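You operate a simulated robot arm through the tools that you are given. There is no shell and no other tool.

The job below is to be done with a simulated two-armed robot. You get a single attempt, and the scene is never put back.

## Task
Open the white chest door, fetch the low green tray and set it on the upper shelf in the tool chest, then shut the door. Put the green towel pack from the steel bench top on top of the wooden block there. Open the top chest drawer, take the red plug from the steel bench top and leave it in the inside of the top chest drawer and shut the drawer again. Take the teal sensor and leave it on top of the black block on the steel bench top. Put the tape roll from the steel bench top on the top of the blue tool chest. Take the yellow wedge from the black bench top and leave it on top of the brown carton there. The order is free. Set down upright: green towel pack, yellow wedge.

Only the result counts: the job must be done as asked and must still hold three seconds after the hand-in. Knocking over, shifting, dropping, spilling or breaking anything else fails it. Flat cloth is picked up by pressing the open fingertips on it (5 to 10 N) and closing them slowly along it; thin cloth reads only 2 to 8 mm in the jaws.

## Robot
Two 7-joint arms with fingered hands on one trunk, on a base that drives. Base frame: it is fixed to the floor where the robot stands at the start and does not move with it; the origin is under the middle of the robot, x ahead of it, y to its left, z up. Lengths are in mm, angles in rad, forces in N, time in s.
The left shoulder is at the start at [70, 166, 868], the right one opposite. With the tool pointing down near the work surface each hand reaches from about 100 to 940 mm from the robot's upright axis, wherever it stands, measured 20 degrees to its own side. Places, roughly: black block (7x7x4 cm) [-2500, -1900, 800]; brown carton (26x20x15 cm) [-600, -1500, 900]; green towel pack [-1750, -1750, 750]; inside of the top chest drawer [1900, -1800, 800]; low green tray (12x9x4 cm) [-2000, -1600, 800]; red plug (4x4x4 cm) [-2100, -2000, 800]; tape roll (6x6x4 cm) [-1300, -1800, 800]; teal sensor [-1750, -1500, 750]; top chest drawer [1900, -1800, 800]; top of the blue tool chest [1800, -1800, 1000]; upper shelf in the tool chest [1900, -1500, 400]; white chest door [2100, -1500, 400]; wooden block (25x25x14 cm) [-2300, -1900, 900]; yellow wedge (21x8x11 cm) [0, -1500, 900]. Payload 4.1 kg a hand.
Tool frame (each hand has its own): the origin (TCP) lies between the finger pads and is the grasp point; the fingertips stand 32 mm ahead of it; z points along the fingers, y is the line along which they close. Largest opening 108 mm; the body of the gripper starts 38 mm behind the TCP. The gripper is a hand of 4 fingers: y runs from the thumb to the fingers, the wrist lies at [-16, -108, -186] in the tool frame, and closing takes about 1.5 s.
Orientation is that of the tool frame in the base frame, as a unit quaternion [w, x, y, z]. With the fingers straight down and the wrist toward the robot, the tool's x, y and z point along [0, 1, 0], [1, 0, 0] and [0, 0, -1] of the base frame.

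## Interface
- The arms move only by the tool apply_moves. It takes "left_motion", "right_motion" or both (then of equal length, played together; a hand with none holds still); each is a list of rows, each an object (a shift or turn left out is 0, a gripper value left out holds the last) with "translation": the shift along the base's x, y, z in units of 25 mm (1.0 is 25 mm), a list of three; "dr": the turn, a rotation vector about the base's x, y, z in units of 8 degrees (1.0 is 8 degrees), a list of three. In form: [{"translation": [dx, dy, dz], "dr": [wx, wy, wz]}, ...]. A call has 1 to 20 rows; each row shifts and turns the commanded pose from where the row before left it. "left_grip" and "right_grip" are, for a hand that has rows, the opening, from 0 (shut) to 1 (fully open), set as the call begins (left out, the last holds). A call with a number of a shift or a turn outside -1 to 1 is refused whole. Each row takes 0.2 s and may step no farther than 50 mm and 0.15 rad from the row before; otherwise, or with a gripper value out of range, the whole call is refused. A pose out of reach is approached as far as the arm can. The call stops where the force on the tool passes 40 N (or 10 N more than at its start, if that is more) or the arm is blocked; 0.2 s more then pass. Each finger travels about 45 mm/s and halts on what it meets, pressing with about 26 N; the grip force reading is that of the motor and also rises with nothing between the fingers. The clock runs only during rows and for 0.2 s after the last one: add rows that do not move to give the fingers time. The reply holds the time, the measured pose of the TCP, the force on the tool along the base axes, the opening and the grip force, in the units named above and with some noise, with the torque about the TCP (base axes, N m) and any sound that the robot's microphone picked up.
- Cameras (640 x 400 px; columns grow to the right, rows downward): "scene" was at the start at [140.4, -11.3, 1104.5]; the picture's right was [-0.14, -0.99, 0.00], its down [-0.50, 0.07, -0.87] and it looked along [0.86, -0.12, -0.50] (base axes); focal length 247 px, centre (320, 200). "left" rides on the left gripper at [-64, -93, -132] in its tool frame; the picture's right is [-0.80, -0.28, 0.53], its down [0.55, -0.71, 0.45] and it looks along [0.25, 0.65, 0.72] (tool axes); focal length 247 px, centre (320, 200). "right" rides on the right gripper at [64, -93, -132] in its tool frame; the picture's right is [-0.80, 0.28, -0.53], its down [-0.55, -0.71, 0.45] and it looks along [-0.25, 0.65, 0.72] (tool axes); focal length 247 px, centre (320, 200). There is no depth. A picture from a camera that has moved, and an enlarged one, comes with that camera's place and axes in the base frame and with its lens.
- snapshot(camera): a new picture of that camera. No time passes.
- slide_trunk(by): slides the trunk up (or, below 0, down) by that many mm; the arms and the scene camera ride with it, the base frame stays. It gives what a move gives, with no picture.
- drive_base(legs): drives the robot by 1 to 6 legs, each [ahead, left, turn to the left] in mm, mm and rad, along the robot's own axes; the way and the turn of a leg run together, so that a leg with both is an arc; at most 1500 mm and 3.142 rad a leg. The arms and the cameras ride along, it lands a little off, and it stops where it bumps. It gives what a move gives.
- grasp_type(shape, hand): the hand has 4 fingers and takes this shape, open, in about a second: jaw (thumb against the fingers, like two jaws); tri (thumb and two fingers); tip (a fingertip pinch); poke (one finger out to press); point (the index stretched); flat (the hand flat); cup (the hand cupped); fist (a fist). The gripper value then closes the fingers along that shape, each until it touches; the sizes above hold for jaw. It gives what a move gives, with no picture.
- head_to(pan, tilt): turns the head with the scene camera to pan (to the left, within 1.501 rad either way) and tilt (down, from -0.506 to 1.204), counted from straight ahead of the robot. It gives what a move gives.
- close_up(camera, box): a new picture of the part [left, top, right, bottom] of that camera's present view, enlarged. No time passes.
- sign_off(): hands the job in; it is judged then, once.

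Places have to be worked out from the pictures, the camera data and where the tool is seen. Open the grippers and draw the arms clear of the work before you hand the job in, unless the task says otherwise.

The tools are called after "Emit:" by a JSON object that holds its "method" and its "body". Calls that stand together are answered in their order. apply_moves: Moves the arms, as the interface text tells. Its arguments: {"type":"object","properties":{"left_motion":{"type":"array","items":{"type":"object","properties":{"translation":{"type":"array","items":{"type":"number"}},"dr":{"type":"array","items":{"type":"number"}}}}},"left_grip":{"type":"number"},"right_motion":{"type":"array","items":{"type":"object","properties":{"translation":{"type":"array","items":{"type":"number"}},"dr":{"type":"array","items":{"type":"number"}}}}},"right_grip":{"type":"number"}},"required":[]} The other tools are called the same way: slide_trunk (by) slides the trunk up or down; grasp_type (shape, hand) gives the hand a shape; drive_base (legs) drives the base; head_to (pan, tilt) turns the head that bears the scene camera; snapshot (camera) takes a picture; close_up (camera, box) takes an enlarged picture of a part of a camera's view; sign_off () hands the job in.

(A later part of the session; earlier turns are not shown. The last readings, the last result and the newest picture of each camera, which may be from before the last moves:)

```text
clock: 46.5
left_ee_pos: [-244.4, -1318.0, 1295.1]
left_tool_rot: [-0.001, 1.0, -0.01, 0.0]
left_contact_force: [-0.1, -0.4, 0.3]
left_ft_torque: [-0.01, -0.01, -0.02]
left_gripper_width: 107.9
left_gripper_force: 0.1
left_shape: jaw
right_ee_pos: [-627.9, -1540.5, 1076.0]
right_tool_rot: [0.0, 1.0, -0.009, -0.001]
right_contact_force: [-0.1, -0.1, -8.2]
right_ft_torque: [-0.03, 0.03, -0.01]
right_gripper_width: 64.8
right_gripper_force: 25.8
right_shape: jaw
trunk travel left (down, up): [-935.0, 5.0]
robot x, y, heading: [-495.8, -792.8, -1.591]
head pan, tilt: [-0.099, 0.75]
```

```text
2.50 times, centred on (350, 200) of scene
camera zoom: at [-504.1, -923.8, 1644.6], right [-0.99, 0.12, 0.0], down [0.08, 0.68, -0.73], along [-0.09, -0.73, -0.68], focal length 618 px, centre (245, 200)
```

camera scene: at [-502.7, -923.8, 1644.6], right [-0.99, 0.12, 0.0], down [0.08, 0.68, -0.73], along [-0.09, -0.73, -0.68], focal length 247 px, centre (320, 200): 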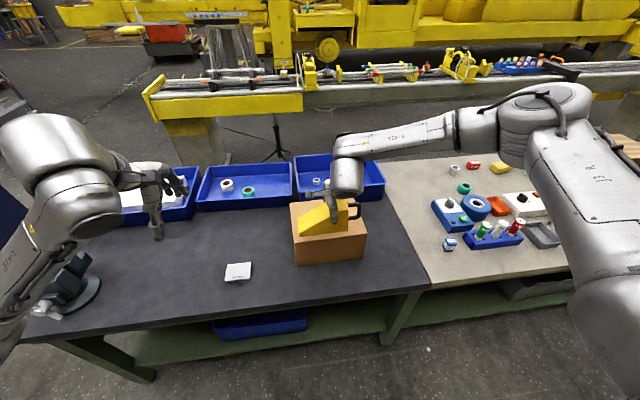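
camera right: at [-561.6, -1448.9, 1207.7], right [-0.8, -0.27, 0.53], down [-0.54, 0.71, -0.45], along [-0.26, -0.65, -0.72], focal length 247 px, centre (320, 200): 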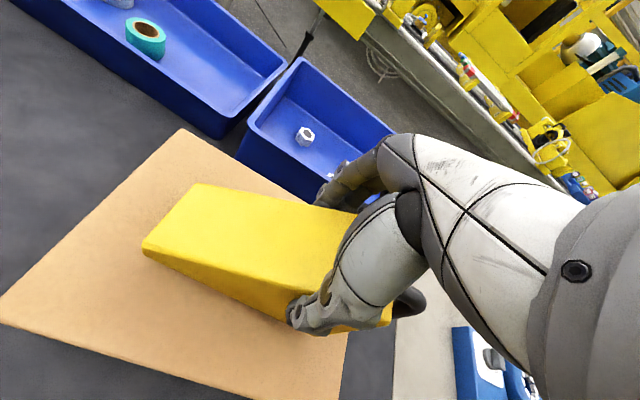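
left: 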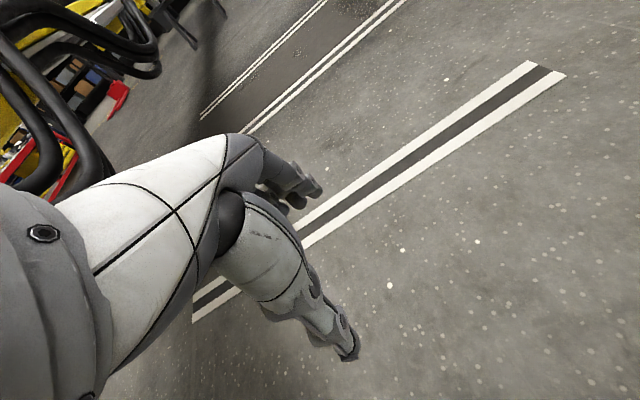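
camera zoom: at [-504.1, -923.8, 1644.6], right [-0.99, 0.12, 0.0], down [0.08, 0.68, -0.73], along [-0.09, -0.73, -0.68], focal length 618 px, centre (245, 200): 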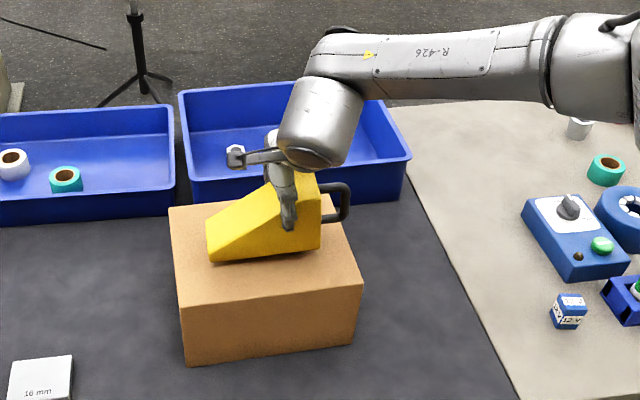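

The wedge sits level about 19 mm above the carton and is well centred. I lower in small steps toward contact at z about 1057.

Emit:
{"method": "apply_moves", "body": {"right_motion": [{"translation": [0.1, 0, -0.3]}, {"translation": [0, 0, -0.2]}, {"translation": [0, 0, -0.1]}, {}]}}

```text
clock: 47.5
left_ee_pos: [-243.9, -1318.7, 1295.4]
left_tool_rot: [0.0, 1.0, -0.009, 0.001]
left_contact_force: [0.5, -0.4, -0.2]
left_ft_torque: [0.01, 0.02, -0.02]
left_gripper_width: 107.6
left_gripper_force: 0.2
left_shape: jaw
right_ee_pos: [-625.5, -1542.1, 1062.4]
right_tool_rot: [-0.001, 1.0, -0.008, 0.0]
right_contact_force: [-0.2, -0.7, -6.3]
right_ft_torque: [-0.05, -0.02, 0.02]
right_gripper_width: 65.1
right_gripper_force: 26.1
right_shape: jaw
trunk travel left (down, up): [-935.0, 5.0]
robot x, y, heading: [-494.4, -792.6, -1.595]
head pan, tilt: [-0.099, 0.75]
```

The z force is still about -6 to -8 N, so no firm contact yet; I continue down in about 2 mm steps.

Emit:
{"method": "apply_moves", "body": {"right_motion": [{"translation": [0, 0, -0.1]}, {}]}}

Emit:
{"method": "apply_moves", "body": {"right_motion": [{"translation": [0, 0, -0.1]}, {}]}}

```text
clock: 48.1
left_ee_pos: [-244.8, -1317.3, 1296.0]
left_tool_rot: [-0.001, 1.0, -0.01, 0.0]
left_contact_force: [0.1, 0.6, 0.3]
left_ft_torque: [-0.02, 0.0, 0.02]
left_gripper_width: 107.9
left_gripper_force: 0.1
left_shape: jaw
right_ee_pos: [-626.2, -1541.0, 1059.7]
right_tool_rot: [-0.001, 1.0, -0.008, 0.0]
right_contact_force: [-0.1, 0.8, -5.8]
right_ft_torque: [0.01, -0.08, 0.01]
right_gripper_width: 64.9
right_gripper_force: 26.1
right_shape: jaw
trunk travel left (down, up): [-935.0, 5.0]
robot x, y, heading: [-494.5, -790.3, -1.59]
head pan, tilt: [-0.099, 0.75]
```

```text
clock: 48.7
left_ee_pos: [-244.7, -1317.5, 1295.5]
left_tool_rot: [0.0, 1.0, -0.009, 0.0]
left_contact_force: [0.7, -0.8, 0.5]
left_ft_torque: [0.0, 0.0, -0.02]
left_gripper_width: 107.6
left_gripper_force: 0.0
left_shape: jaw
right_ee_pos: [-627.0, -1541.5, 1058.2]
right_tool_rot: [0.001, 1.0, -0.007, -0.001]
right_contact_force: [-1.0, -2.0, 0.3]
right_ft_torque: [-0.07, -0.02, 0.06]
right_gripper_width: 64.6
right_gripper_force: 26.5
right_shape: jaw
trunk travel left (down, up): [-935.0, 5.0]
robot x, y, heading: [-496.5, -793.2, -1.596]
head pan, tilt: [-0.099, 0.75]
```

The weight is now carried by the carton (z force about 0). I open the hand in place.

Emit:
{"method": "apply_moves", "body": {"right_motion": [{}, {}, {}, {}, {}, {}, {}, {}], "right_grip": 1.0}}

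Emit:
{"method": "snapshot", "body": {"camera": "right"}}

```text
clock: 50.5
left_ee_pos: [-244.1, -1316.8, 1296.8]
left_tool_rot: [0.0, 1.0, -0.009, -0.001]
left_contact_force: [-0.1, 0.8, -0.1]
left_ft_torque: [-0.01, 0.02, -0.04]
left_gripper_width: 107.6
left_gripper_force: 0.1
left_shape: jaw
right_ee_pos: [-625.9, -1540.5, 1057.2]
right_tool_rot: [0.002, 1.0, -0.008, -0.001]
right_contact_force: [-0.6, -0.2, 0.3]
right_ft_torque: [-0.02, -0.03, -0.02]
right_gripper_width: 107.5
right_gripper_force: 0.1
right_shape: jaw
trunk travel left (down, up): [-935.0, 5.0]
robot x, y, heading: [-494.9, -786.8, -1.594]
head pan, tilt: [-0.099, 0.75]
```

```text
taken
camera right: at [-559.7, -1448.1, 1188.6], right [-0.8, -0.27, 0.53], down [-0.54, 0.71, -0.45], along [-0.26, -0.65, -0.72], focal length 247 px, centre (320, 200)
```

right: 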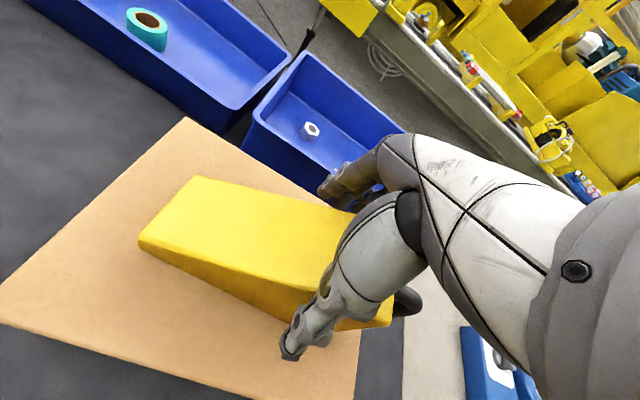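

The wedge rests flat on the carton with fingers clear. I raise the hand straight up 170 mm and check.

Emit:
{"method": "apply_moves", "body": {"right_motion": [{"translation": [0, 0, 0.6]}, {"translation": [0, 0, 0.8]}, {"translation": [0, 0, 0.9]}, {"translation": [0, 0, 0.9]}, {"translation": [0, 0, 0.9]}, {"translation": [0, 0, 0.9]}, {"translation": [0, 0, 0.9]}, {"translation": [0, 0, 0.9]}]}}

Emit:
{"method": "snapshot", "body": {"camera": "scene"}}

Emit:
{"method": "head_to", "body": {"pan": -0.75, "tilt": 0.7}}

Emit:
{"method": "snapshot", "body": {"camera": "scene"}}

```text
clock: 52.3
left_ee_pos: [-243.8, -1316.7, 1295.1]
left_tool_rot: [0.0, 1.0, -0.009, 0.0]
left_contact_force: [0.0, -0.1, 0.7]
left_ft_torque: [-0.04, 0.0, -0.03]
left_gripper_width: 107.7
left_gripper_force: 0.0
left_shape: jaw
right_ee_pos: [-628.0, -1537.1, 1228.5]
right_tool_rot: [0.0, 1.0, -0.008, -0.001]
right_contact_force: [-0.7, 0.0, 0.5]
right_ft_torque: [-0.02, 0.02, -0.02]
right_gripper_width: 107.5
right_gripper_force: 0.0
right_shape: jaw
trunk travel left (down, up): [-935.0, 5.0]
robot x, y, heading: [-490.3, -792.0, -1.588]
head pan, tilt: [-0.099, 0.75]
```

```text
taken
camera scene: at [-504.1, -921.7, 1644.8], right [-0.99, 0.12, 0.0], down [0.08, 0.68, -0.73], along [-0.09, -0.73, -0.68], focal length 247 px, centre (320, 200)
```

scene: 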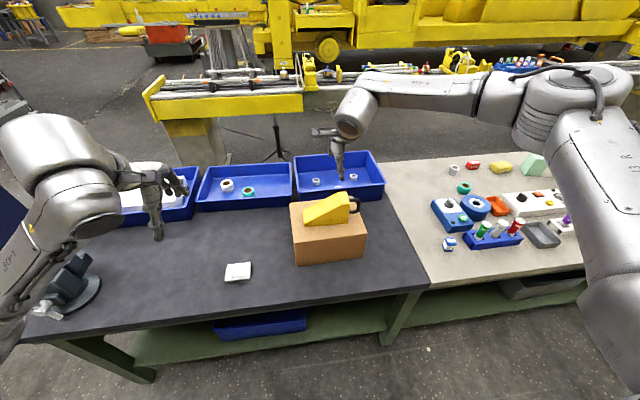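

```text
clock: 53.3
left_ee_pos: [-243.5, -1316.6, 1296.7]
left_tool_rot: [-0.001, 1.0, -0.009, 0.0]
left_contact_force: [-0.3, -0.6, 0.0]
left_ft_torque: [0.03, -0.03, -0.01]
left_gripper_width: 107.9
left_gripper_force: 0.0
left_shape: jaw
right_ee_pos: [-627.3, -1538.2, 1227.4]
right_tool_rot: [0.001, 1.0, -0.008, -0.001]
right_contact_force: [-0.2, -0.4, 0.8]
right_ft_torque: [-0.02, 0.01, 0.03]
right_gripper_width: 107.7
right_gripper_force: 0.1
right_shape: jaw
trunk travel left (down, up): [-935.0, 5.0]
robot x, y, heading: [-490.4, -788.7, -1.59]
head pan, tilt: [-0.75, 0.7]
```

```text
taken
camera scene: at [-553.3, -901.2, 1649.0], right [-0.72, 0.7, 0.0], down [0.45, 0.46, -0.76], along [-0.53, -0.55, -0.64], focal length 247 px, centre (320, 200)
```

scene: 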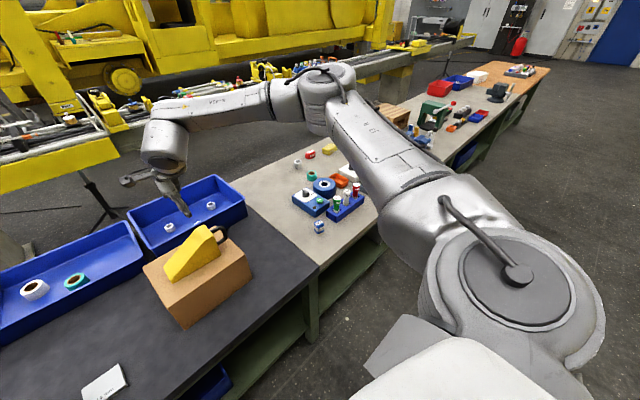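

The wedge sits on the carton. With both hands high above everything, I drive 1000 mm along the benches to survey the steel bench.

Emit:
{"method": "drive_base", "body": {"legs": [[0, -1000, 0.02]]}}

Emit:
{"method": "head_to", "body": {"pan": -0.1, "tilt": 0.75}}

Emit:
{"method": "snapshot", "body": {"camera": "scene"}}

```text
clock: 58.4
left_ee_pos: [-1219.6, -1298.6, 1295.8]
left_tool_rot: [0.0, 1.0, -0.009, -0.001]
left_contact_force: [0.6, 0.2, 0.3]
left_ft_torque: [0.01, 0.04, 0.0]
left_gripper_width: 108.0
left_gripper_force: 0.1
left_shape: jaw
right_ee_pos: [-1604.0, -1518.0, 1227.4]
right_tool_rot: [0.002, 1.0, -0.008, -0.001]
right_contact_force: [0.0, 0.0, -0.5]
right_ft_torque: [-0.01, 0.0, 0.02]
right_gripper_width: 107.6
right_gripper_force: 0.1
right_shape: jaw
trunk travel left (down, up): [-935.0, 5.0]
robot x, y, heading: [-1473.2, -768.5, -1.593]
head pan, tilt: [-0.75, 0.7]
```

```text
clock: 59.4
left_ee_pos: [-1219.1, -1297.6, 1296.2]
left_tool_rot: [0.0, 1.0, -0.01, 0.0]
left_contact_force: [-0.1, 0.1, 0.3]
left_ft_torque: [0.02, -0.04, -0.03]
left_gripper_width: 107.5
left_gripper_force: 0.0
left_shape: jaw
right_ee_pos: [-1606.3, -1518.7, 1228.1]
right_tool_rot: [0.001, 1.0, -0.008, 0.0]
right_contact_force: [0.8, 0.4, 0.3]
right_ft_torque: [-0.01, 0.03, 0.02]
right_gripper_width: 107.7
right_gripper_force: 0.1
right_shape: jaw
trunk travel left (down, up): [-935.0, 5.0]
robot x, y, heading: [-1470.7, -769.6, -1.59]
head pan, tilt: [-0.099, 0.75]
```

```text
taken
camera scene: at [-1481.4, -903.0, 1644.8], right [-0.99, 0.12, 0.0], down [0.08, 0.68, -0.73], along [-0.09, -0.73, -0.68], focal length 247 px, centre (320, 200)
```

scene: 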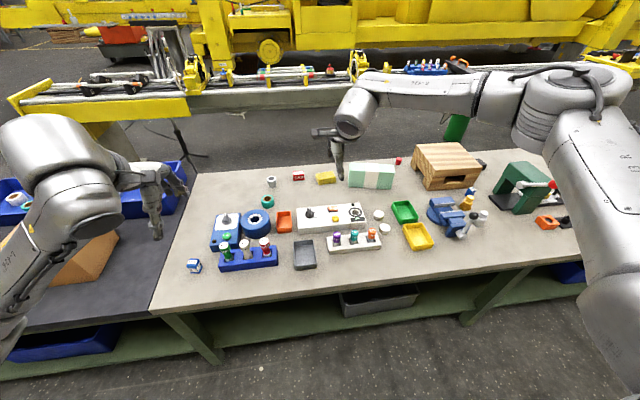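

A view of the whole steel bench. I enlarge it in parts to identify the objects.

Emit:
{"method": "close_up", "body": {"camera": "scene", "box": [170, 150, 330, 290]}}

Emit:
{"method": "close_up", "body": {"camera": "scene", "box": [290, 140, 450, 290]}}

Emit:
{"method": "close_up", "body": {"camera": "scene", "box": [370, 120, 600, 290]}}

```text
2.86 times, centred on (250, 220) of scene
camera zoom: at [-1481.4, -903.0, 1644.8], right [-0.99, 0.12, 0.0], down [0.08, 0.68, -0.73], along [-0.09, -0.73, -0.68], focal length 707 px, centre (520, 143)
```

zoom: 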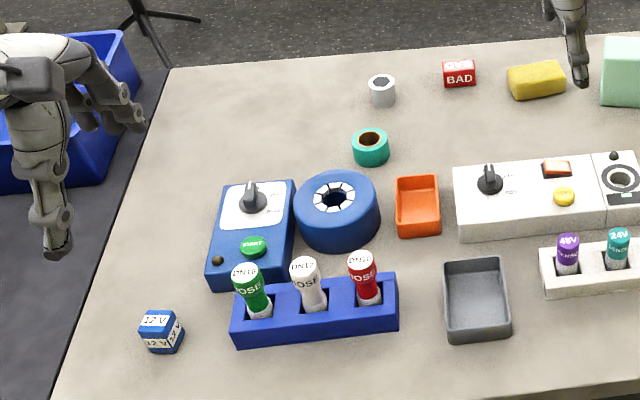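

```text
2.67 times, centred on (370, 215) of scene
camera zoom: at [-1481.4, -903.0, 1644.8], right [-0.99, 0.12, 0.0], down [0.08, 0.68, -0.73], along [-0.09, -0.73, -0.68], focal length 660 px, centre (187, 160)
```

zoom: 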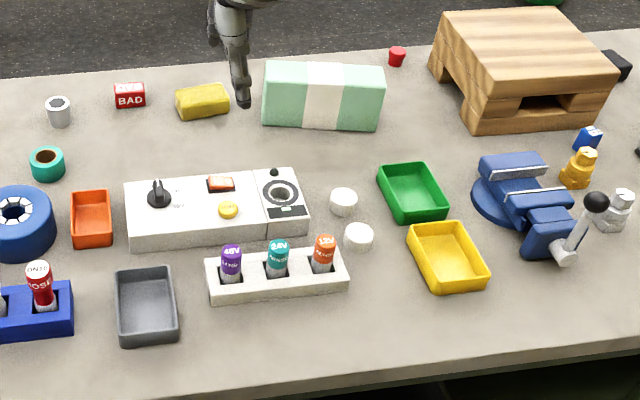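

```text
2.35 times, centred on (485, 205) of scene
camera zoom: at [-1481.4, -903.0, 1644.8], right [-0.99, 0.12, 0.0], down [0.08, 0.68, -0.73], along [-0.09, -0.73, -0.68], focal length 582 px, centre (-68, 188)
```

zoom: 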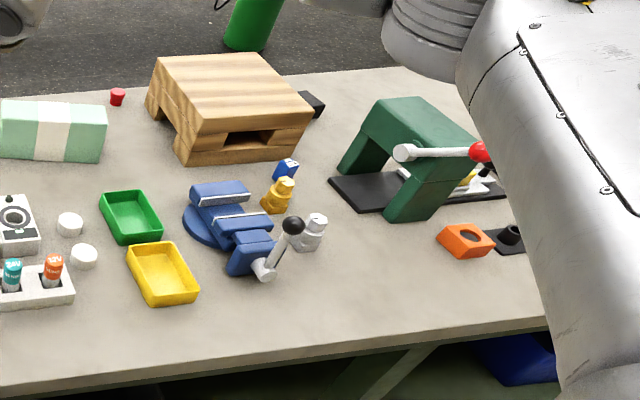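

I identify: teal tape roll, teal sensor in the white 3-slot holder, mint towel pack, green tray, red plug behind, wooden block and the black block behind it. I look down at my own base to learn how close to the bench I can drive.

Emit:
{"method": "head_to", "body": {"pan": 0.0, "tilt": 1.2}}

Emit:
{"method": "snapshot", "body": {"camera": "scene"}}

Emit:
{"method": "snapshot", "body": {"camera": "right"}}

Emit:
{"method": "snapshot", "body": {"camera": "left"}}

```text
clock: 60.3
left_ee_pos: [-1220.6, -1297.1, 1296.2]
left_tool_rot: [0.0, 1.0, -0.01, -0.001]
left_contact_force: [0.5, -0.4, 0.5]
left_ft_torque: [0.01, -0.01, 0.0]
left_gripper_width: 107.4
left_gripper_force: 0.0
left_shape: jaw
right_ee_pos: [-1604.2, -1519.5, 1228.0]
right_tool_rot: [0.001, 1.0, -0.008, 0.0]
right_contact_force: [-0.1, -0.5, -0.9]
right_ft_torque: [-0.03, 0.0, -0.01]
right_gripper_width: 107.7
right_gripper_force: 0.0
right_shape: jaw
trunk travel left (down, up): [-935.0, 5.0]
robot x, y, heading: [-1473.1, -770.6, -1.59]
head pan, tilt: [0.0, 1.201]
```

```text
taken
camera scene: at [-1472.7, -876.7, 1613.1], right [-1.0, 0.02, 0.0], down [0.02, 0.93, -0.36], along [-0.01, -0.36, -0.93], focal length 247 px, centre (320, 200)
```

scene: 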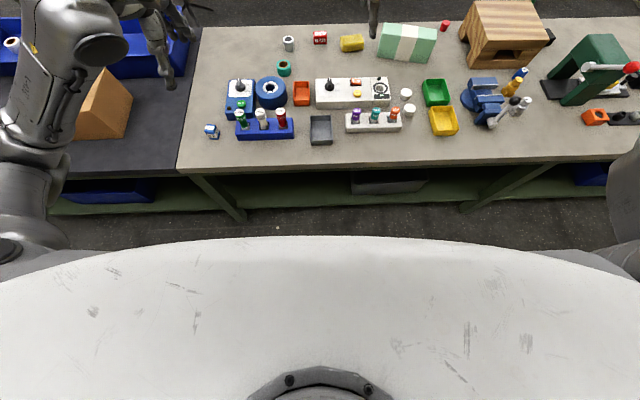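

```text
taken
camera right: at [-1538.0, -1426.3, 1359.2], right [-0.8, -0.27, 0.53], down [-0.54, 0.71, -0.45], along [-0.26, -0.65, -0.72], focal length 247 px, centre (320, 200)
```

right: 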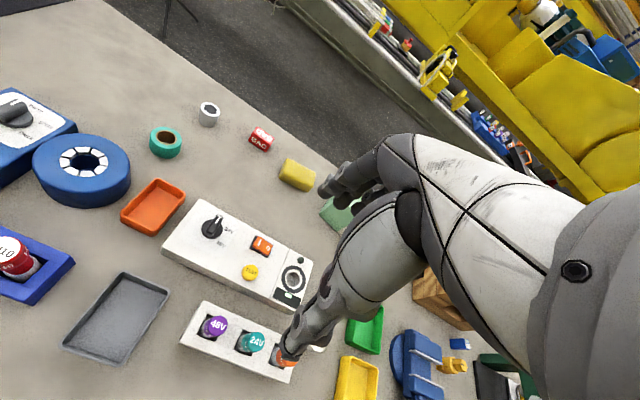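

```text
taken
camera left: at [-1282.3, -1204.1, 1428.1], right [-0.79, 0.3, -0.53], down [0.56, 0.7, -0.45], along [0.24, -0.65, -0.72], focal length 247 px, centre (320, 200)
```

left: 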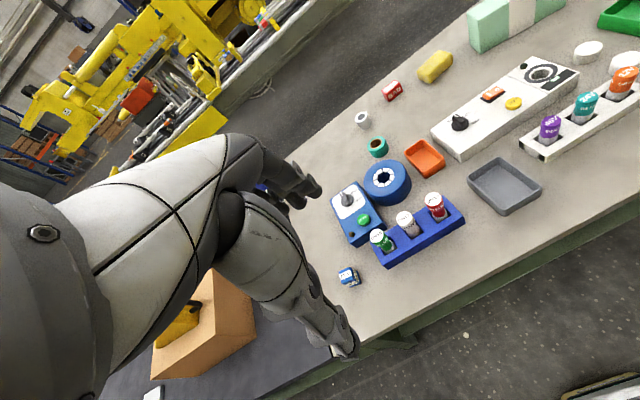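

I see the whole bench from above; the steel bench's near edge is about y -1315 and the plug about y -2030. The left hand camera shows a pale object at its lower right corner, perhaps my base; I enlarge that.

Emit:
{"method": "close_up", "body": {"camera": "left", "box": [440, 280, 640, 400]}}

Emit:
{"method": "close_up", "body": {"camera": "left", "box": [320, 60, 520, 280]}}

Emit:
{"method": "close_up", "body": {"camera": "scene", "box": [330, 10, 580, 150]}}

```text
3.20 times, centred on (540, 340) of left
camera zoom: at [-1282.3, -1204.1, 1428.1], right [-0.79, 0.3, -0.53], down [0.56, 0.7, -0.45], along [0.24, -0.65, -0.72], focal length 790 px, centre (-384, -248)
```

zoom: 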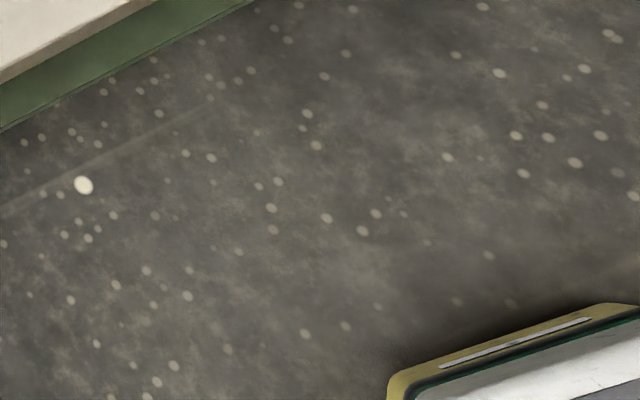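

```text
1.82 times, centred on (420, 170) of left
camera zoom: at [-1282.3, -1204.1, 1428.1], right [-0.79, 0.3, -0.53], down [0.56, 0.7, -0.45], along [0.24, -0.65, -0.72], focal length 449 px, centre (138, 254)
```

zoom: 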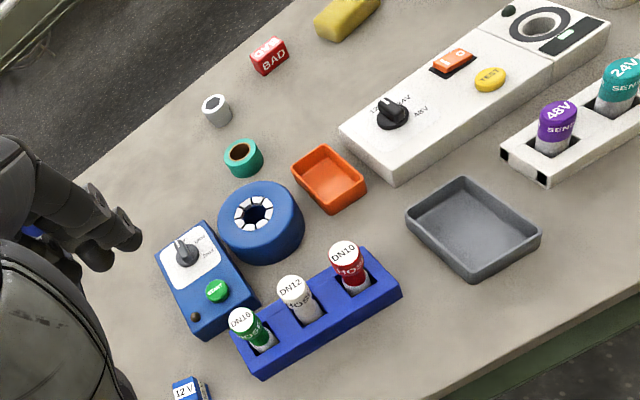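

```text
2.56 times, centred on (455, 80) of scene
camera zoom: at [-1472.7, -876.7, 1613.1], right [-1.0, 0.02, 0.0], down [0.02, 0.93, -0.36], along [-0.01, -0.36, -0.93], focal length 633 px, centre (-26, 507)
```

zoom: 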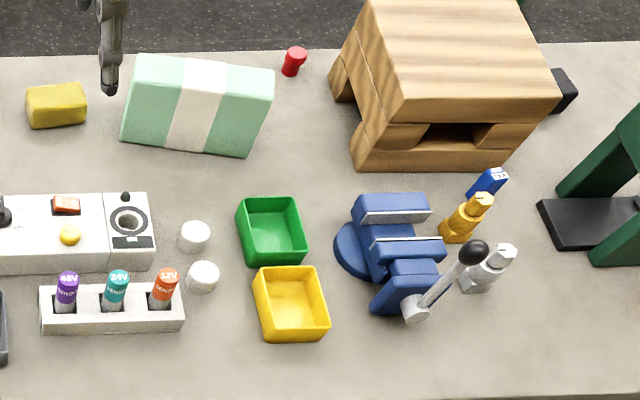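

From the left camera the base's front edge is about 275 mm ahead of my axis, so the robot can stand at about y -1000 before the bench. I drive there (and to x about -1700), hands still high, to work on the towel pack.

Emit:
{"method": "drive_base", "body": {"legs": [[225, -225, 0.02]]}}

Emit:
{"method": "snapshot", "body": {"camera": "scene"}}

Emit:
{"method": "snapshot", "body": {"camera": "right"}}

Emit:
{"method": "snapshot", "body": {"camera": "left"}}

```text
clock: 62.4
left_ee_pos: [-1440.1, -1514.5, 1296.6]
left_tool_rot: [0.0, 1.0, -0.002, -0.001]
left_contact_force: [0.2, 0.5, 0.3]
left_ft_torque: [-0.05, 0.01, -0.01]
left_gripper_width: 107.6
left_gripper_force: 0.1
left_shape: jaw
right_ee_pos: [-1821.3, -1742.4, 1229.2]
right_tool_rot: [0.002, 1.0, 0.0, -0.002]
right_contact_force: [0.2, 0.1, 0.0]
right_ft_torque: [-0.02, 0.05, -0.03]
right_gripper_width: 107.7
right_gripper_force: 0.1
right_shape: jaw
trunk travel left (down, up): [-935.0, 5.0]
robot x, y, heading: [-1699.0, -991.6, -1.572]
head pan, tilt: [0.0, 1.201]
```

```text
taken
camera scene: at [-1698.6, -1097.8, 1613.2], right [-1.0, 0.0, 0.0], down [0.0, 0.93, -0.36], along [0.0, -0.36, -0.93], focal length 247 px, centre (320, 200)
```

scene: 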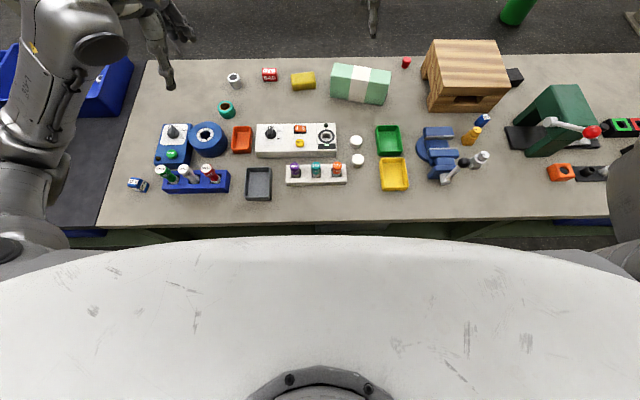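

```text
taken
camera right: at [-1755.9, -1648.7, 1360.2], right [-0.8, -0.28, 0.54], down [-0.55, 0.7, -0.45], along [-0.25, -0.65, -0.72], focal length 247 px, centre (320, 200)
```

right: 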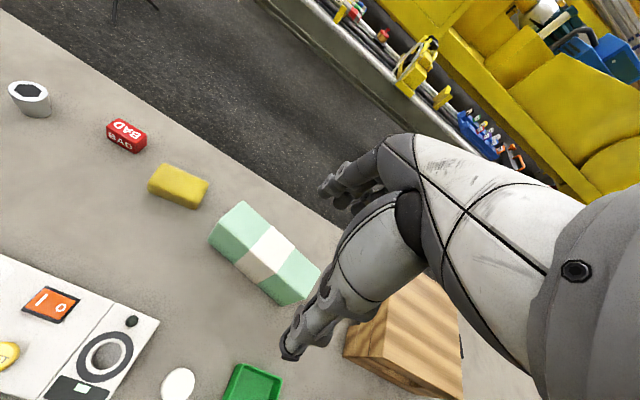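

```text
taken
camera left: at [-1503.5, -1422.6, 1428.5], right [-0.8, 0.29, -0.53], down [0.55, 0.7, -0.45], along [0.25, -0.65, -0.72], focal length 247 px, centre (320, 200)
```

left: 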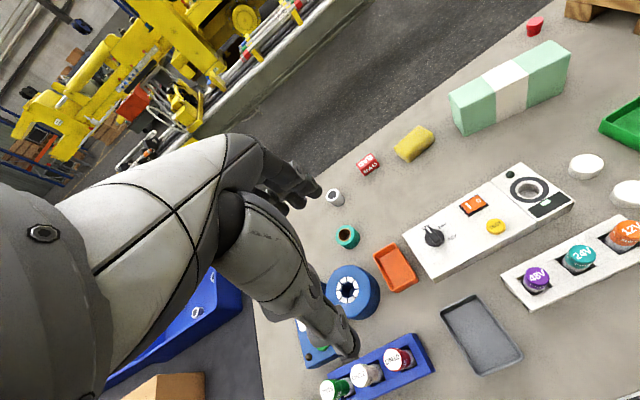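

Now at (-1699,-992). I enlarge the towel pack from all three cameras to fix its pose.

Emit:
{"method": "close_up", "body": {"camera": "scene", "box": [310, 40, 420, 120]}}

Emit:
{"method": "close_up", "body": {"camera": "right", "box": [190, 190, 350, 320]}}

Emit:
{"method": "close_up", "body": {"camera": "left", "box": [430, 20, 600, 150]}}

```text
5.00 times, centred on (365, 80) of scene
camera zoom: at [-1698.6, -1097.8, 1613.2], right [-1.0, 0.0, 0.0], down [0.0, 0.93, -0.36], along [0.0, -0.36, -0.93], focal length 1237 px, centre (95, 800)
```

zoom: 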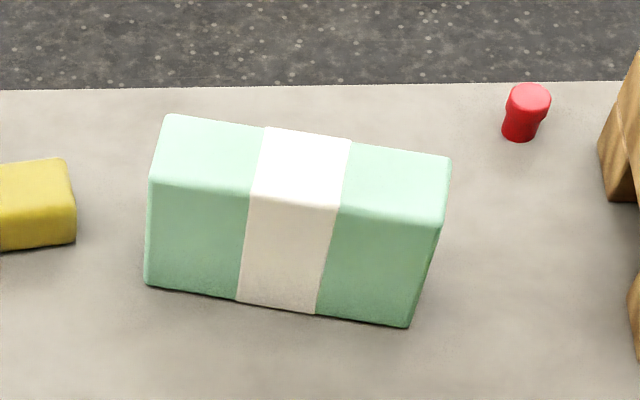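

```text
3.08 times, centred on (270, 255) of right
camera zoom: at [-1755.9, -1648.7, 1360.2], right [-0.8, -0.28, 0.54], down [-0.55, 0.7, -0.45], along [-0.25, -0.65, -0.72], focal length 760 px, centre (474, 31)
```

zoom: 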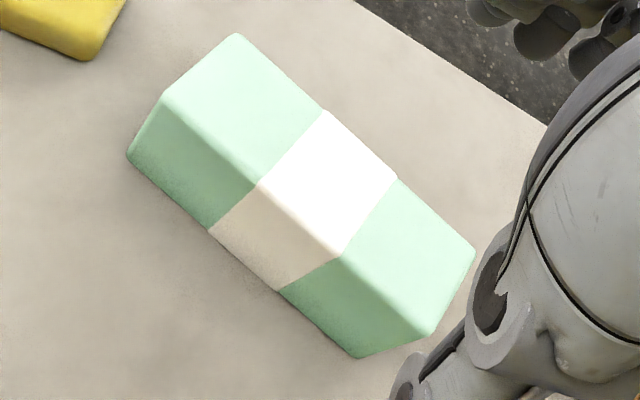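

```text
3.08 times, centred on (515, 85) of left
camera zoom: at [-1503.5, -1422.6, 1428.5], right [-0.8, 0.29, -0.53], down [0.55, 0.7, -0.45], along [0.25, -0.65, -0.72], focal length 760 px, centre (-280, 554)
```

zoom: 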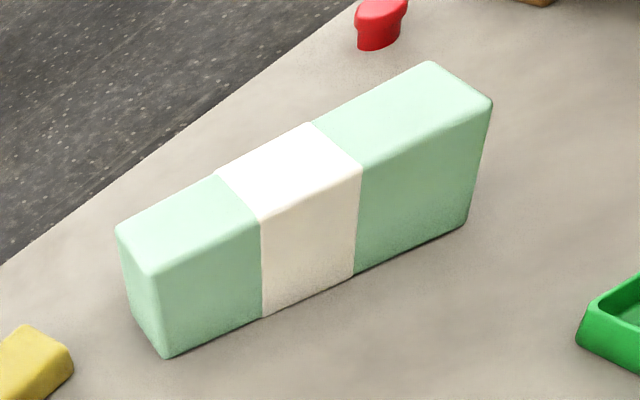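

The pack is about 214×71×100 mm, centred at (-1855,-1878), top z about 915, yaw about -12°. I lower the trunk 240 mm for reach; hands stay above all objects.

Emit:
{"method": "slide_trunk", "body": {"by": -240}}

Emit:
{"method": "apply_moves", "body": {"right_motion": [{"translation": [-0.3, -0.8, 0], "dr": [0, 0, -0.5]}, {"translation": [-0.3, -0.9, 0], "dr": [0, 0, -0.5]}, {"translation": [-0.3, -0.9, 0], "dr": [0, 0, -0.5]}, {"translation": [-0.3, -0.9, 0]}, {"translation": [-0.2, -0.9, 0]}, {"translation": [0, -0.9, 0]}, {}], "right_grip": 1.0}}

Emit:
{"method": "head_to", "body": {"pan": -0.15, "tilt": 0.8}}

Emit:
{"method": "snapshot", "body": {"camera": "scene"}}

Emit:
{"method": "snapshot", "body": {"camera": "right"}}

```text
clock: 64.9
left_ee_pos: [-1443.7, -1516.3, 1055.7]
left_tool_rot: [0.0, 1.0, -0.002, 0.0]
left_contact_force: [-0.4, -0.3, -0.6]
left_ft_torque: [-0.02, 0.01, 0.01]
left_gripper_width: 107.8
left_gripper_force: 0.2
left_shape: jaw
right_ee_pos: [-1822.8, -1743.9, 987.8]
right_tool_rot: [0.001, 1.0, -0.001, -0.001]
right_contact_force: [-0.4, 0.3, 0.2]
right_ft_torque: [-0.02, 0.01, 0.02]
right_gripper_width: 107.4
right_gripper_force: 0.1
right_shape: jaw
trunk travel left (down, up): [-695.0, 245.0]
robot x, y, heading: [-1701.5, -996.9, -1.58]
head pan, tilt: [0.0, 1.201]
```

```text
clock: 66.5
left_ee_pos: [-1442.4, -1516.7, 1055.6]
left_tool_rot: [0.0, 1.0, -0.002, 0.0]
left_contact_force: [-0.5, 0.0, 0.0]
left_ft_torque: [-0.05, 0.01, 0.01]
left_gripper_width: 107.7
left_gripper_force: 0.1
left_shape: jaw
right_ee_pos: [-1856.9, -1876.2, 986.8]
right_tool_rot: [0.001, 0.995, -0.104, 0.0]
right_contact_force: [0.0, 0.4, 0.1]
right_ft_torque: [-0.04, 0.01, -0.03]
right_gripper_width: 107.7
right_gripper_force: 0.1
right_shape: jaw
trunk travel left (down, up): [-695.0, 245.0]
robot x, y, heading: [-1702.0, -992.1, -1.576]
head pan, tilt: [0.0, 1.201]
```

```text
clock: 67.4
left_ee_pos: [-1443.9, -1517.1, 1056.3]
left_tool_rot: [0.0, 1.0, -0.001, 0.0]
left_contact_force: [-0.2, -0.8, 0.7]
left_ft_torque: [0.02, -0.03, -0.01]
left_gripper_width: 107.6
left_gripper_force: 0.1
left_shape: jaw
right_ee_pos: [-1856.9, -1877.2, 987.3]
right_tool_rot: [0.0, 0.995, -0.104, -0.001]
right_contact_force: [0.1, 1.1, 0.4]
right_ft_torque: [0.01, 0.0, -0.04]
right_gripper_width: 107.3
right_gripper_force: 0.1
right_shape: jaw
trunk travel left (down, up): [-695.0, 245.0]
robot x, y, heading: [-1702.5, -993.6, -1.575]
head pan, tilt: [-0.15, 0.799]
```

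```text
taken
camera scene: at [-1712.4, -1123.5, 1400.7], right [-0.99, 0.15, 0.0], down [0.11, 0.71, -0.7], along [-0.11, -0.69, -0.72], focal length 247 px, centre (320, 200)
```

scene: 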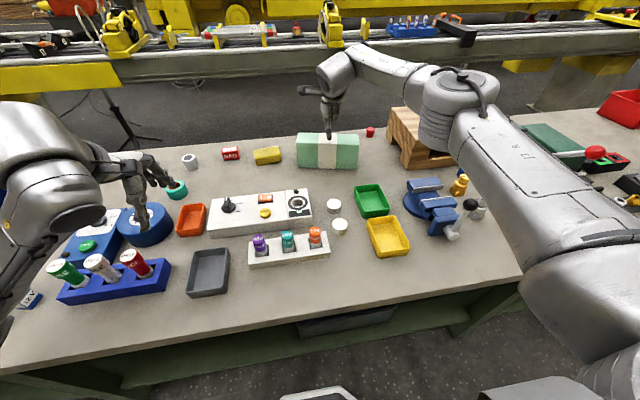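

```text
taken
camera right: at [-1773.8, -1798.6, 1118.9], right [-0.84, -0.11, 0.53], down [-0.39, 0.8, -0.45], along [-0.38, -0.58, -0.72], focal length 247 px, centre (320, 200)
```

right: 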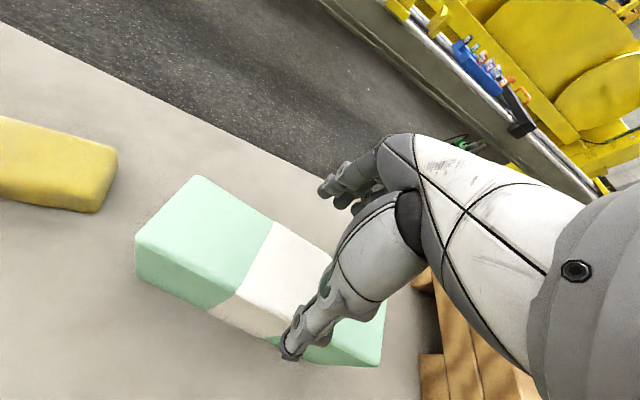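

The observed pack corners match my estimate within 3 mm, and the hand is centred over it at yaw -12°. I descend to z about 890.

Emit:
{"method": "apply_moves", "body": {"right_motion": [{"translation": [0, 0, -0.9]}, {"translation": [0, 0, -0.9]}, {"translation": [0, 0, -0.9]}, {"translation": [0, 0, -0.9]}, {"translation": [0, 0, -0.3]}, {}]}}

Emit:
{"method": "snapshot", "body": {"camera": "right"}}

Emit:
{"method": "close_up", "body": {"camera": "scene", "box": [260, 40, 480, 190]}}

```text
clock: 68.8
left_ee_pos: [-1441.8, -1513.6, 1058.6]
left_tool_rot: [0.001, 1.0, -0.002, 0.0]
left_contact_force: [-0.1, 0.4, 0.6]
left_ft_torque: [0.01, 0.03, -0.01]
left_gripper_width: 107.9
left_gripper_force: 0.1
left_shape: jaw
right_ee_pos: [-1856.5, -1872.9, 895.5]
right_tool_rot: [0.003, 0.995, -0.104, -0.002]
right_contact_force: [2.1, 2.6, 19.0]
right_ft_torque: [0.04, -0.07, -0.06]
right_gripper_width: 107.8
right_gripper_force: 0.1
right_shape: jaw
trunk travel left (down, up): [-695.0, 245.0]
robot x, y, heading: [-1701.2, -992.4, -1.578]
head pan, tilt: [-0.15, 0.799]
```

```text
taken
camera right: at [-1773.6, -1794.7, 1026.0], right [-0.84, -0.11, 0.53], down [-0.39, 0.8, -0.45], along [-0.38, -0.59, -0.71], focal length 247 px, centre (320, 200)
```

right: 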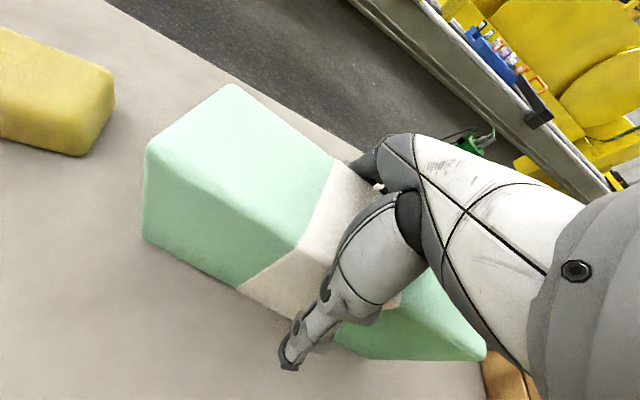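

```text
2.67 times, centred on (370, 115) of scene
camera zoom: at [-1711.7, -1119.2, 1401.4], right [-0.99, 0.15, 0.0], down [0.11, 0.71, -0.7], along [-0.11, -0.69, -0.71], focal length 660 px, centre (187, 427)
```

zoom: 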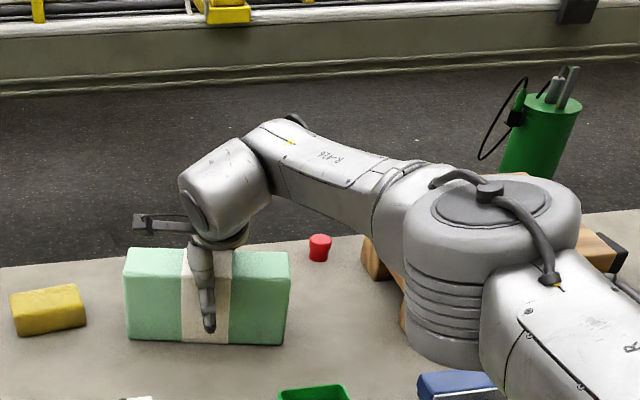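

A 19 N upward force at z 895 means the palm is touching the pack's top, slightly higher than thought. I back up 8 mm and check the force before closing.

Emit:
{"method": "apply_moves", "body": {"right_motion": [{"translation": [0, -0.1, 0.35]}, {}]}}

```text
clock: 69.4
left_ee_pos: [-1443.5, -1517.1, 1055.5]
left_tool_rot: [0.0, 1.0, -0.001, 0.001]
left_contact_force: [0.7, -0.5, -0.1]
left_ft_torque: [-0.02, -0.06, 0.06]
left_gripper_width: 107.7
left_gripper_force: 0.1
left_shape: jaw
right_ee_pos: [-1858.5, -1876.8, 898.2]
right_tool_rot: [-0.001, 0.994, -0.105, -0.002]
right_contact_force: [0.6, -0.7, -2.5]
right_ft_torque: [0.0, 0.02, 0.0]
right_gripper_width: 107.7
right_gripper_force: 0.1
right_shape: jaw
trunk travel left (down, up): [-695.0, 245.0]
robot x, y, heading: [-1699.4, -992.8, -1.576]
head pan, tilt: [-0.15, 0.799]
```

The contact is gone at z 898. I close the hand on the pack.

Emit:
{"method": "apply_moves", "body": {"right_motion": [{}, {}, {}, {}, {}, {}, {}, {}, {}], "right_grip": 0.0}}

Emit:
{"method": "snapshot", "body": {"camera": "right"}}

```text
clock: 71.4
left_ee_pos: [-1443.3, -1516.3, 1057.0]
left_tool_rot: [0.0, 1.0, -0.001, 0.0]
left_contact_force: [0.5, -0.3, 0.2]
left_ft_torque: [0.02, -0.04, 0.0]
left_gripper_width: 107.9
left_gripper_force: 0.1
left_shape: jaw
right_ee_pos: [-1857.9, -1878.0, 901.1]
right_tool_rot: [0.001, 0.994, -0.105, -0.001]
right_contact_force: [-0.2, -1.4, 0.1]
right_ft_torque: [-0.16, 0.16, 0.04]
right_gripper_width: 66.9
right_gripper_force: 26.3
right_shape: jaw
trunk travel left (down, up): [-695.0, 245.0]
robot x, y, heading: [-1700.6, -993.2, -1.574]
head pan, tilt: [-0.15, 0.799]
```

```text
taken
camera right: at [-1774.5, -1799.7, 1031.3], right [-0.84, -0.11, 0.53], down [-0.39, 0.8, -0.45], along [-0.38, -0.58, -0.72], focal length 247 px, centre (320, 200)
```

right: 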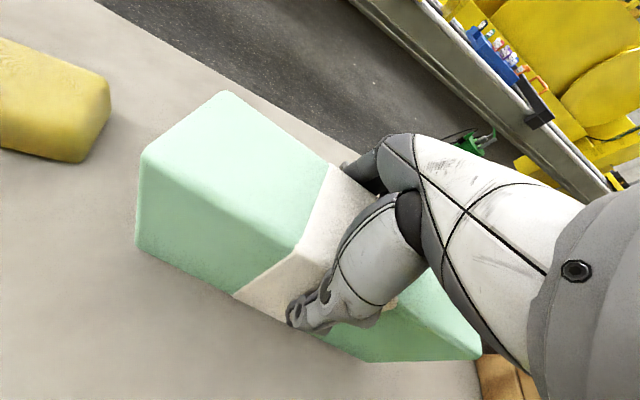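

The pack is gripped (66.9 mm). I lift it straight up about 190 mm and check.

Emit:
{"method": "apply_moves", "body": {"right_motion": [{"translation": [0, 0, 0.4]}, {"translation": [0, 0, 0.7]}, {"translation": [0, 0, 0.9]}, {"translation": [0, 0, 0.9]}, {"translation": [0, 0, 0.9]}, {"translation": [0, 0, 0.9]}, {"translation": [0, 0, 0.9]}, {"translation": [0, 0, 0.9]}, {"translation": [0, 0, 0.9]}, {}]}}

Emit:
{"method": "snapshot", "body": {"camera": "scene"}}

Emit:
{"method": "snapshot", "body": {"camera": "right"}}

```text
clock: 73.6
left_ee_pos: [-1442.7, -1517.7, 1055.9]
left_tool_rot: [-0.001, 1.0, -0.002, 0.0]
left_contact_force: [0.2, -0.5, 0.6]
left_ft_torque: [-0.03, -0.03, -0.01]
left_gripper_width: 107.7
left_gripper_force: 0.0
left_shape: jaw
right_ee_pos: [-1858.5, -1879.5, 1083.5]
right_tool_rot: [0.001, 0.995, -0.104, 0.0]
right_contact_force: [-0.1, -0.3, -2.6]
right_ft_torque: [0.0, 0.01, 0.0]
right_gripper_width: 66.3
right_gripper_force: 26.0
right_shape: jaw
trunk travel left (down, up): [-695.0, 245.0]
robot x, y, heading: [-1702.9, -995.8, -1.58]
head pan, tilt: [-0.15, 0.799]
```

```text
taken
camera scene: at [-1712.9, -1124.5, 1400.6], right [-0.99, 0.15, 0.0], down [0.11, 0.71, -0.7], along [-0.11, -0.69, -0.72], focal length 247 px, centre (320, 200)
```

scene: 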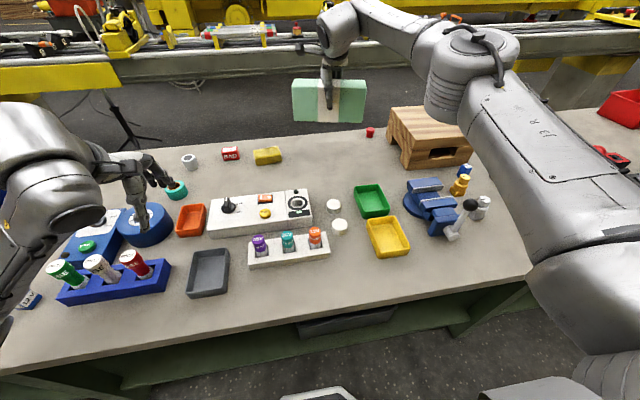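

```text
taken
camera right: at [-1775.3, -1801.6, 1215.0], right [-0.84, -0.11, 0.53], down [-0.39, 0.8, -0.45], along [-0.38, -0.58, -0.72], focal length 247 px, centre (320, 200)
```

right: 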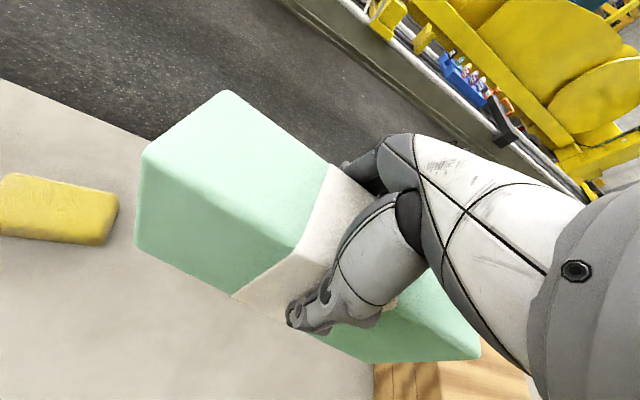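

The pack is held level. I enlarge the wooden block to fix its top face.

Emit:
{"method": "close_up", "body": {"camera": "scene", "box": [340, 90, 500, 190]}}

```text
4.00 times, centred on (420, 140) of scene
camera zoom: at [-1712.9, -1124.5, 1400.6], right [-0.99, 0.15, 0.0], down [0.11, 0.71, -0.7], along [-0.11, -0.69, -0.72], focal length 989 px, centre (-80, 440)
```

zoom: 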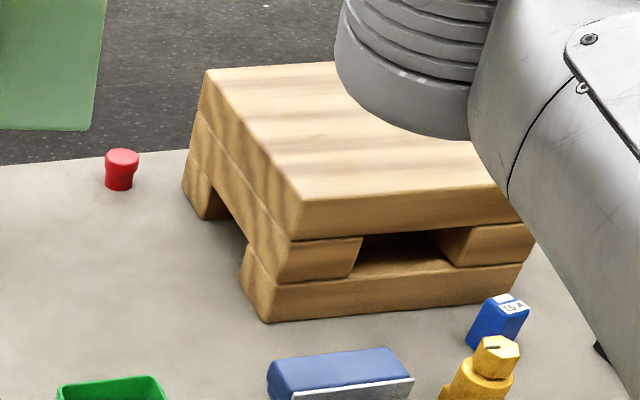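

The block's top spans roughly x -2137 to -2390, y -1777 to -2015, nearly axis-aligned; centre about (-2264,-1893). I drive 405 mm to the right with the pack 40 mm above block-top level.

Emit:
{"method": "drive_base", "body": {"legs": [[0, -405, 0.009]]}}

Emit:
{"method": "snapshot", "body": {"camera": "scene"}}

Emit:
{"method": "snapshot", "body": {"camera": "right"}}

```text
clock: 76.1
left_ee_pos: [-1842.0, -1514.4, 1054.8]
left_tool_rot: [-0.001, 1.0, 0.005, -0.001]
left_contact_force: [-0.5, 0.0, -1.0]
left_ft_torque: [0.0, 0.02, 0.02]
left_gripper_width: 107.9
left_gripper_force: 0.1
left_shape: jaw
right_ee_pos: [-2253.2, -1883.1, 1083.7]
right_tool_rot: [0.001, 0.995, -0.097, -0.001]
right_contact_force: [1.4, -0.1, -2.8]
right_ft_torque: [-0.01, -0.01, 0.02]
right_gripper_width: 66.2
right_gripper_force: 25.8
right_shape: jaw
trunk travel left (down, up): [-695.0, 245.0]
robot x, y, heading: [-2110.3, -1000.1, -1.56]
head pan, tilt: [-0.15, 0.799]
```

```text
taken
camera scene: at [-2118.4, -1125.2, 1400.7], right [-0.99, 0.14, 0.0], down [0.1, 0.71, -0.7], along [-0.1, -0.69, -0.72], focal length 247 px, centre (320, 200)
```

scene: 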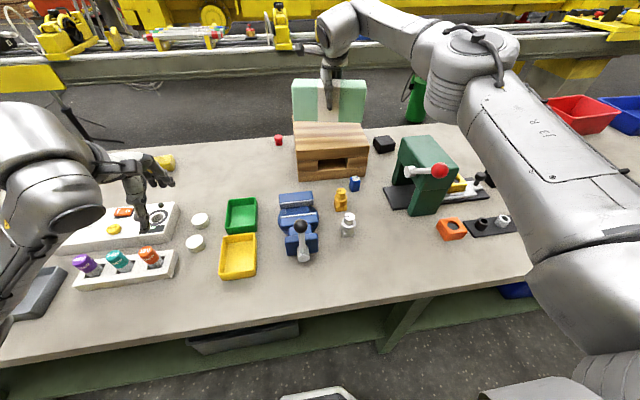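

```text
taken
camera right: at [-2170.7, -1803.2, 1215.1], right [-0.84, -0.12, 0.53], down [-0.4, 0.8, -0.45], along [-0.37, -0.59, -0.72], focal length 247 px, centre (320, 200)
```

right: 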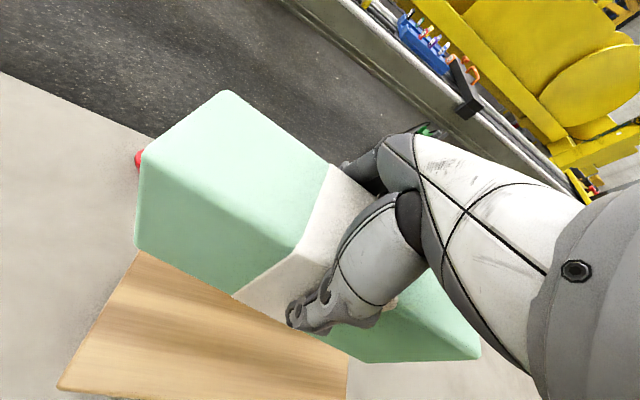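

The right camera confirms the block's near-left top corner at (-2137,-1779). I enlarge the block in the scene view to check its right and far sides.

Emit:
{"method": "close_up", "body": {"camera": "scene", "box": [270, 60, 420, 200]}}

```text
2.86 times, centred on (345, 130) of scene
camera zoom: at [-2118.4, -1125.2, 1400.7], right [-0.99, 0.14, 0.0], down [0.1, 0.71, -0.7], along [-0.1, -0.69, -0.72], focal length 707 px, centre (249, 400)
```

zoom: 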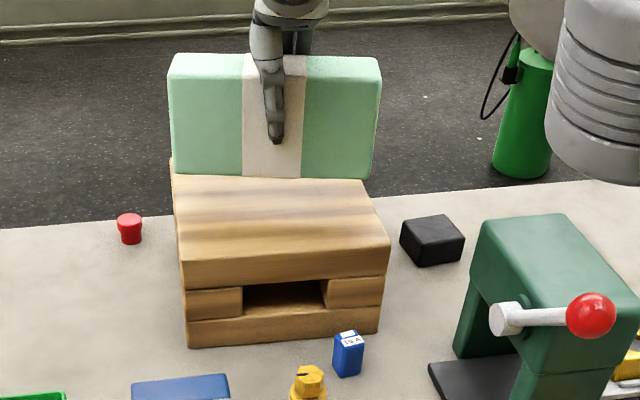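

The block centre is about (-2251,-1896), nearly under the pack already. I shift 8 mm and lower toward contact expected near z 1041.

Emit:
{"method": "apply_moves", "body": {"right_motion": [{"translation": [0.05, -0.35, 0]}, {"translation": [0, 0, -0.5]}, {"translation": [0, 0, -0.5]}, {"translation": [0, 0, -0.3]}, {"translation": [0, 0, -0.15]}, {}]}}

Emit:
{"method": "apply_moves", "body": {"right_motion": [{"translation": [0, 0, -0.1]}, {}]}}

```text
clock: 77.5
left_ee_pos: [-1843.2, -1514.3, 1055.3]
left_tool_rot: [-0.001, 1.0, 0.005, 0.0]
left_contact_force: [0.0, 0.7, -0.4]
left_ft_torque: [0.0, 0.02, 0.05]
left_gripper_width: 107.6
left_gripper_force: 0.1
left_shape: jaw
right_ee_pos: [-2250.6, -1891.9, 1047.1]
right_tool_rot: [0.0, 0.995, -0.096, -0.001]
right_contact_force: [0.5, 0.5, -2.4]
right_ft_torque: [-0.03, -0.02, 0.01]
right_gripper_width: 66.3
right_gripper_force: 25.3
right_shape: jaw
trunk travel left (down, up): [-695.0, 245.0]
robot x, y, heading: [-2103.6, -996.2, -1.558]
head pan, tilt: [-0.15, 0.799]
```

```text
clock: 78.1
left_ee_pos: [-1842.4, -1515.3, 1055.7]
left_tool_rot: [-0.001, 1.0, 0.005, 0.0]
left_contact_force: [0.9, -1.1, 0.3]
left_ft_torque: [0.03, 0.02, 0.02]
left_gripper_width: 107.7
left_gripper_force: 0.1
left_shape: jaw
right_ee_pos: [-2251.3, -1892.1, 1045.2]
right_tool_rot: [0.0, 0.995, -0.098, -0.001]
right_contact_force: [0.0, -0.7, -3.3]
right_ft_torque: [-0.03, 0.0, -0.02]
right_gripper_width: 65.9
right_gripper_force: 26.1
right_shape: jaw
trunk travel left (down, up): [-695.0, 245.0]
robot x, y, heading: [-2107.2, -995.8, -1.556]
head pan, tilt: [-0.15, 0.799]
```

No contact yet at z 1045; I continue in 2.5 mm steps.

Emit:
{"method": "apply_moves", "body": {"right_motion": [{"translation": [0, 0, -0.1]}, {}]}}

Emit:
{"method": "apply_moves", "body": {"right_motion": [{"translation": [0, 0, -0.1]}, {}]}}

Emit:
{"method": "close_up", "body": {"camera": "scene", "box": [270, 60, 420, 200]}}

```text
clock: 78.7
left_ee_pos: [-1842.1, -1514.2, 1055.5]
left_tool_rot: [-0.001, 1.0, 0.005, 0.0]
left_contact_force: [-0.3, -0.8, -0.5]
left_ft_torque: [-0.02, -0.03, 0.0]
left_gripper_width: 107.7
left_gripper_force: 0.0
left_shape: jaw
right_ee_pos: [-2252.1, -1890.4, 1042.3]
right_tool_rot: [0.001, 0.995, -0.098, -0.001]
right_contact_force: [0.2, 0.0, -3.0]
right_ft_torque: [0.02, 0.02, 0.02]
right_gripper_width: 66.2
right_gripper_force: 26.0
right_shape: jaw
trunk travel left (down, up): [-695.0, 245.0]
robot x, y, heading: [-2109.5, -998.6, -1.559]
head pan, tilt: [-0.15, 0.799]
```

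```text
clock: 79.3
left_ee_pos: [-1842.3, -1514.5, 1055.8]
left_tool_rot: [-0.001, 1.0, 0.006, 0.0]
left_contact_force: [0.1, -0.1, -0.4]
left_ft_torque: [0.02, -0.01, -0.01]
left_gripper_width: 107.4
left_gripper_force: 0.0
left_shape: jaw
right_ee_pos: [-2252.1, -1891.3, 1040.1]
right_tool_rot: [0.002, 0.995, -0.097, -0.001]
right_contact_force: [0.1, 0.0, -3.2]
right_ft_torque: [-0.03, 0.0, 0.0]
right_gripper_width: 65.9
right_gripper_force: 26.2
right_shape: jaw
trunk travel left (down, up): [-695.0, 245.0]
robot x, y, heading: [-2110.3, -998.0, -1.56]
head pan, tilt: [-0.15, 0.799]
```

```text
2.86 times, centred on (345, 130) of scene
camera zoom: at [-2118.4, -1125.2, 1400.7], right [-0.99, 0.14, 0.0], down [0.1, 0.71, -0.7], along [-0.1, -0.69, -0.72], focal length 707 px, centre (249, 400)
```

zoom: 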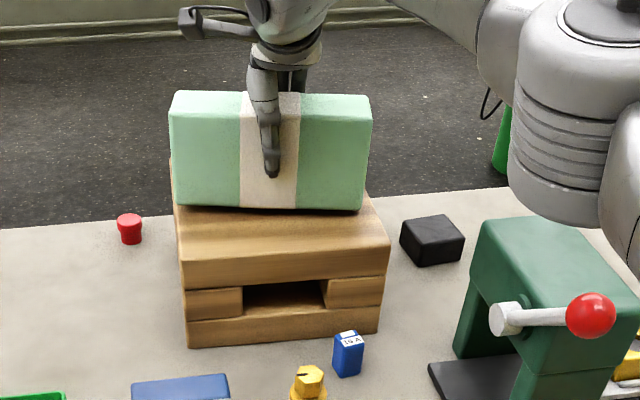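

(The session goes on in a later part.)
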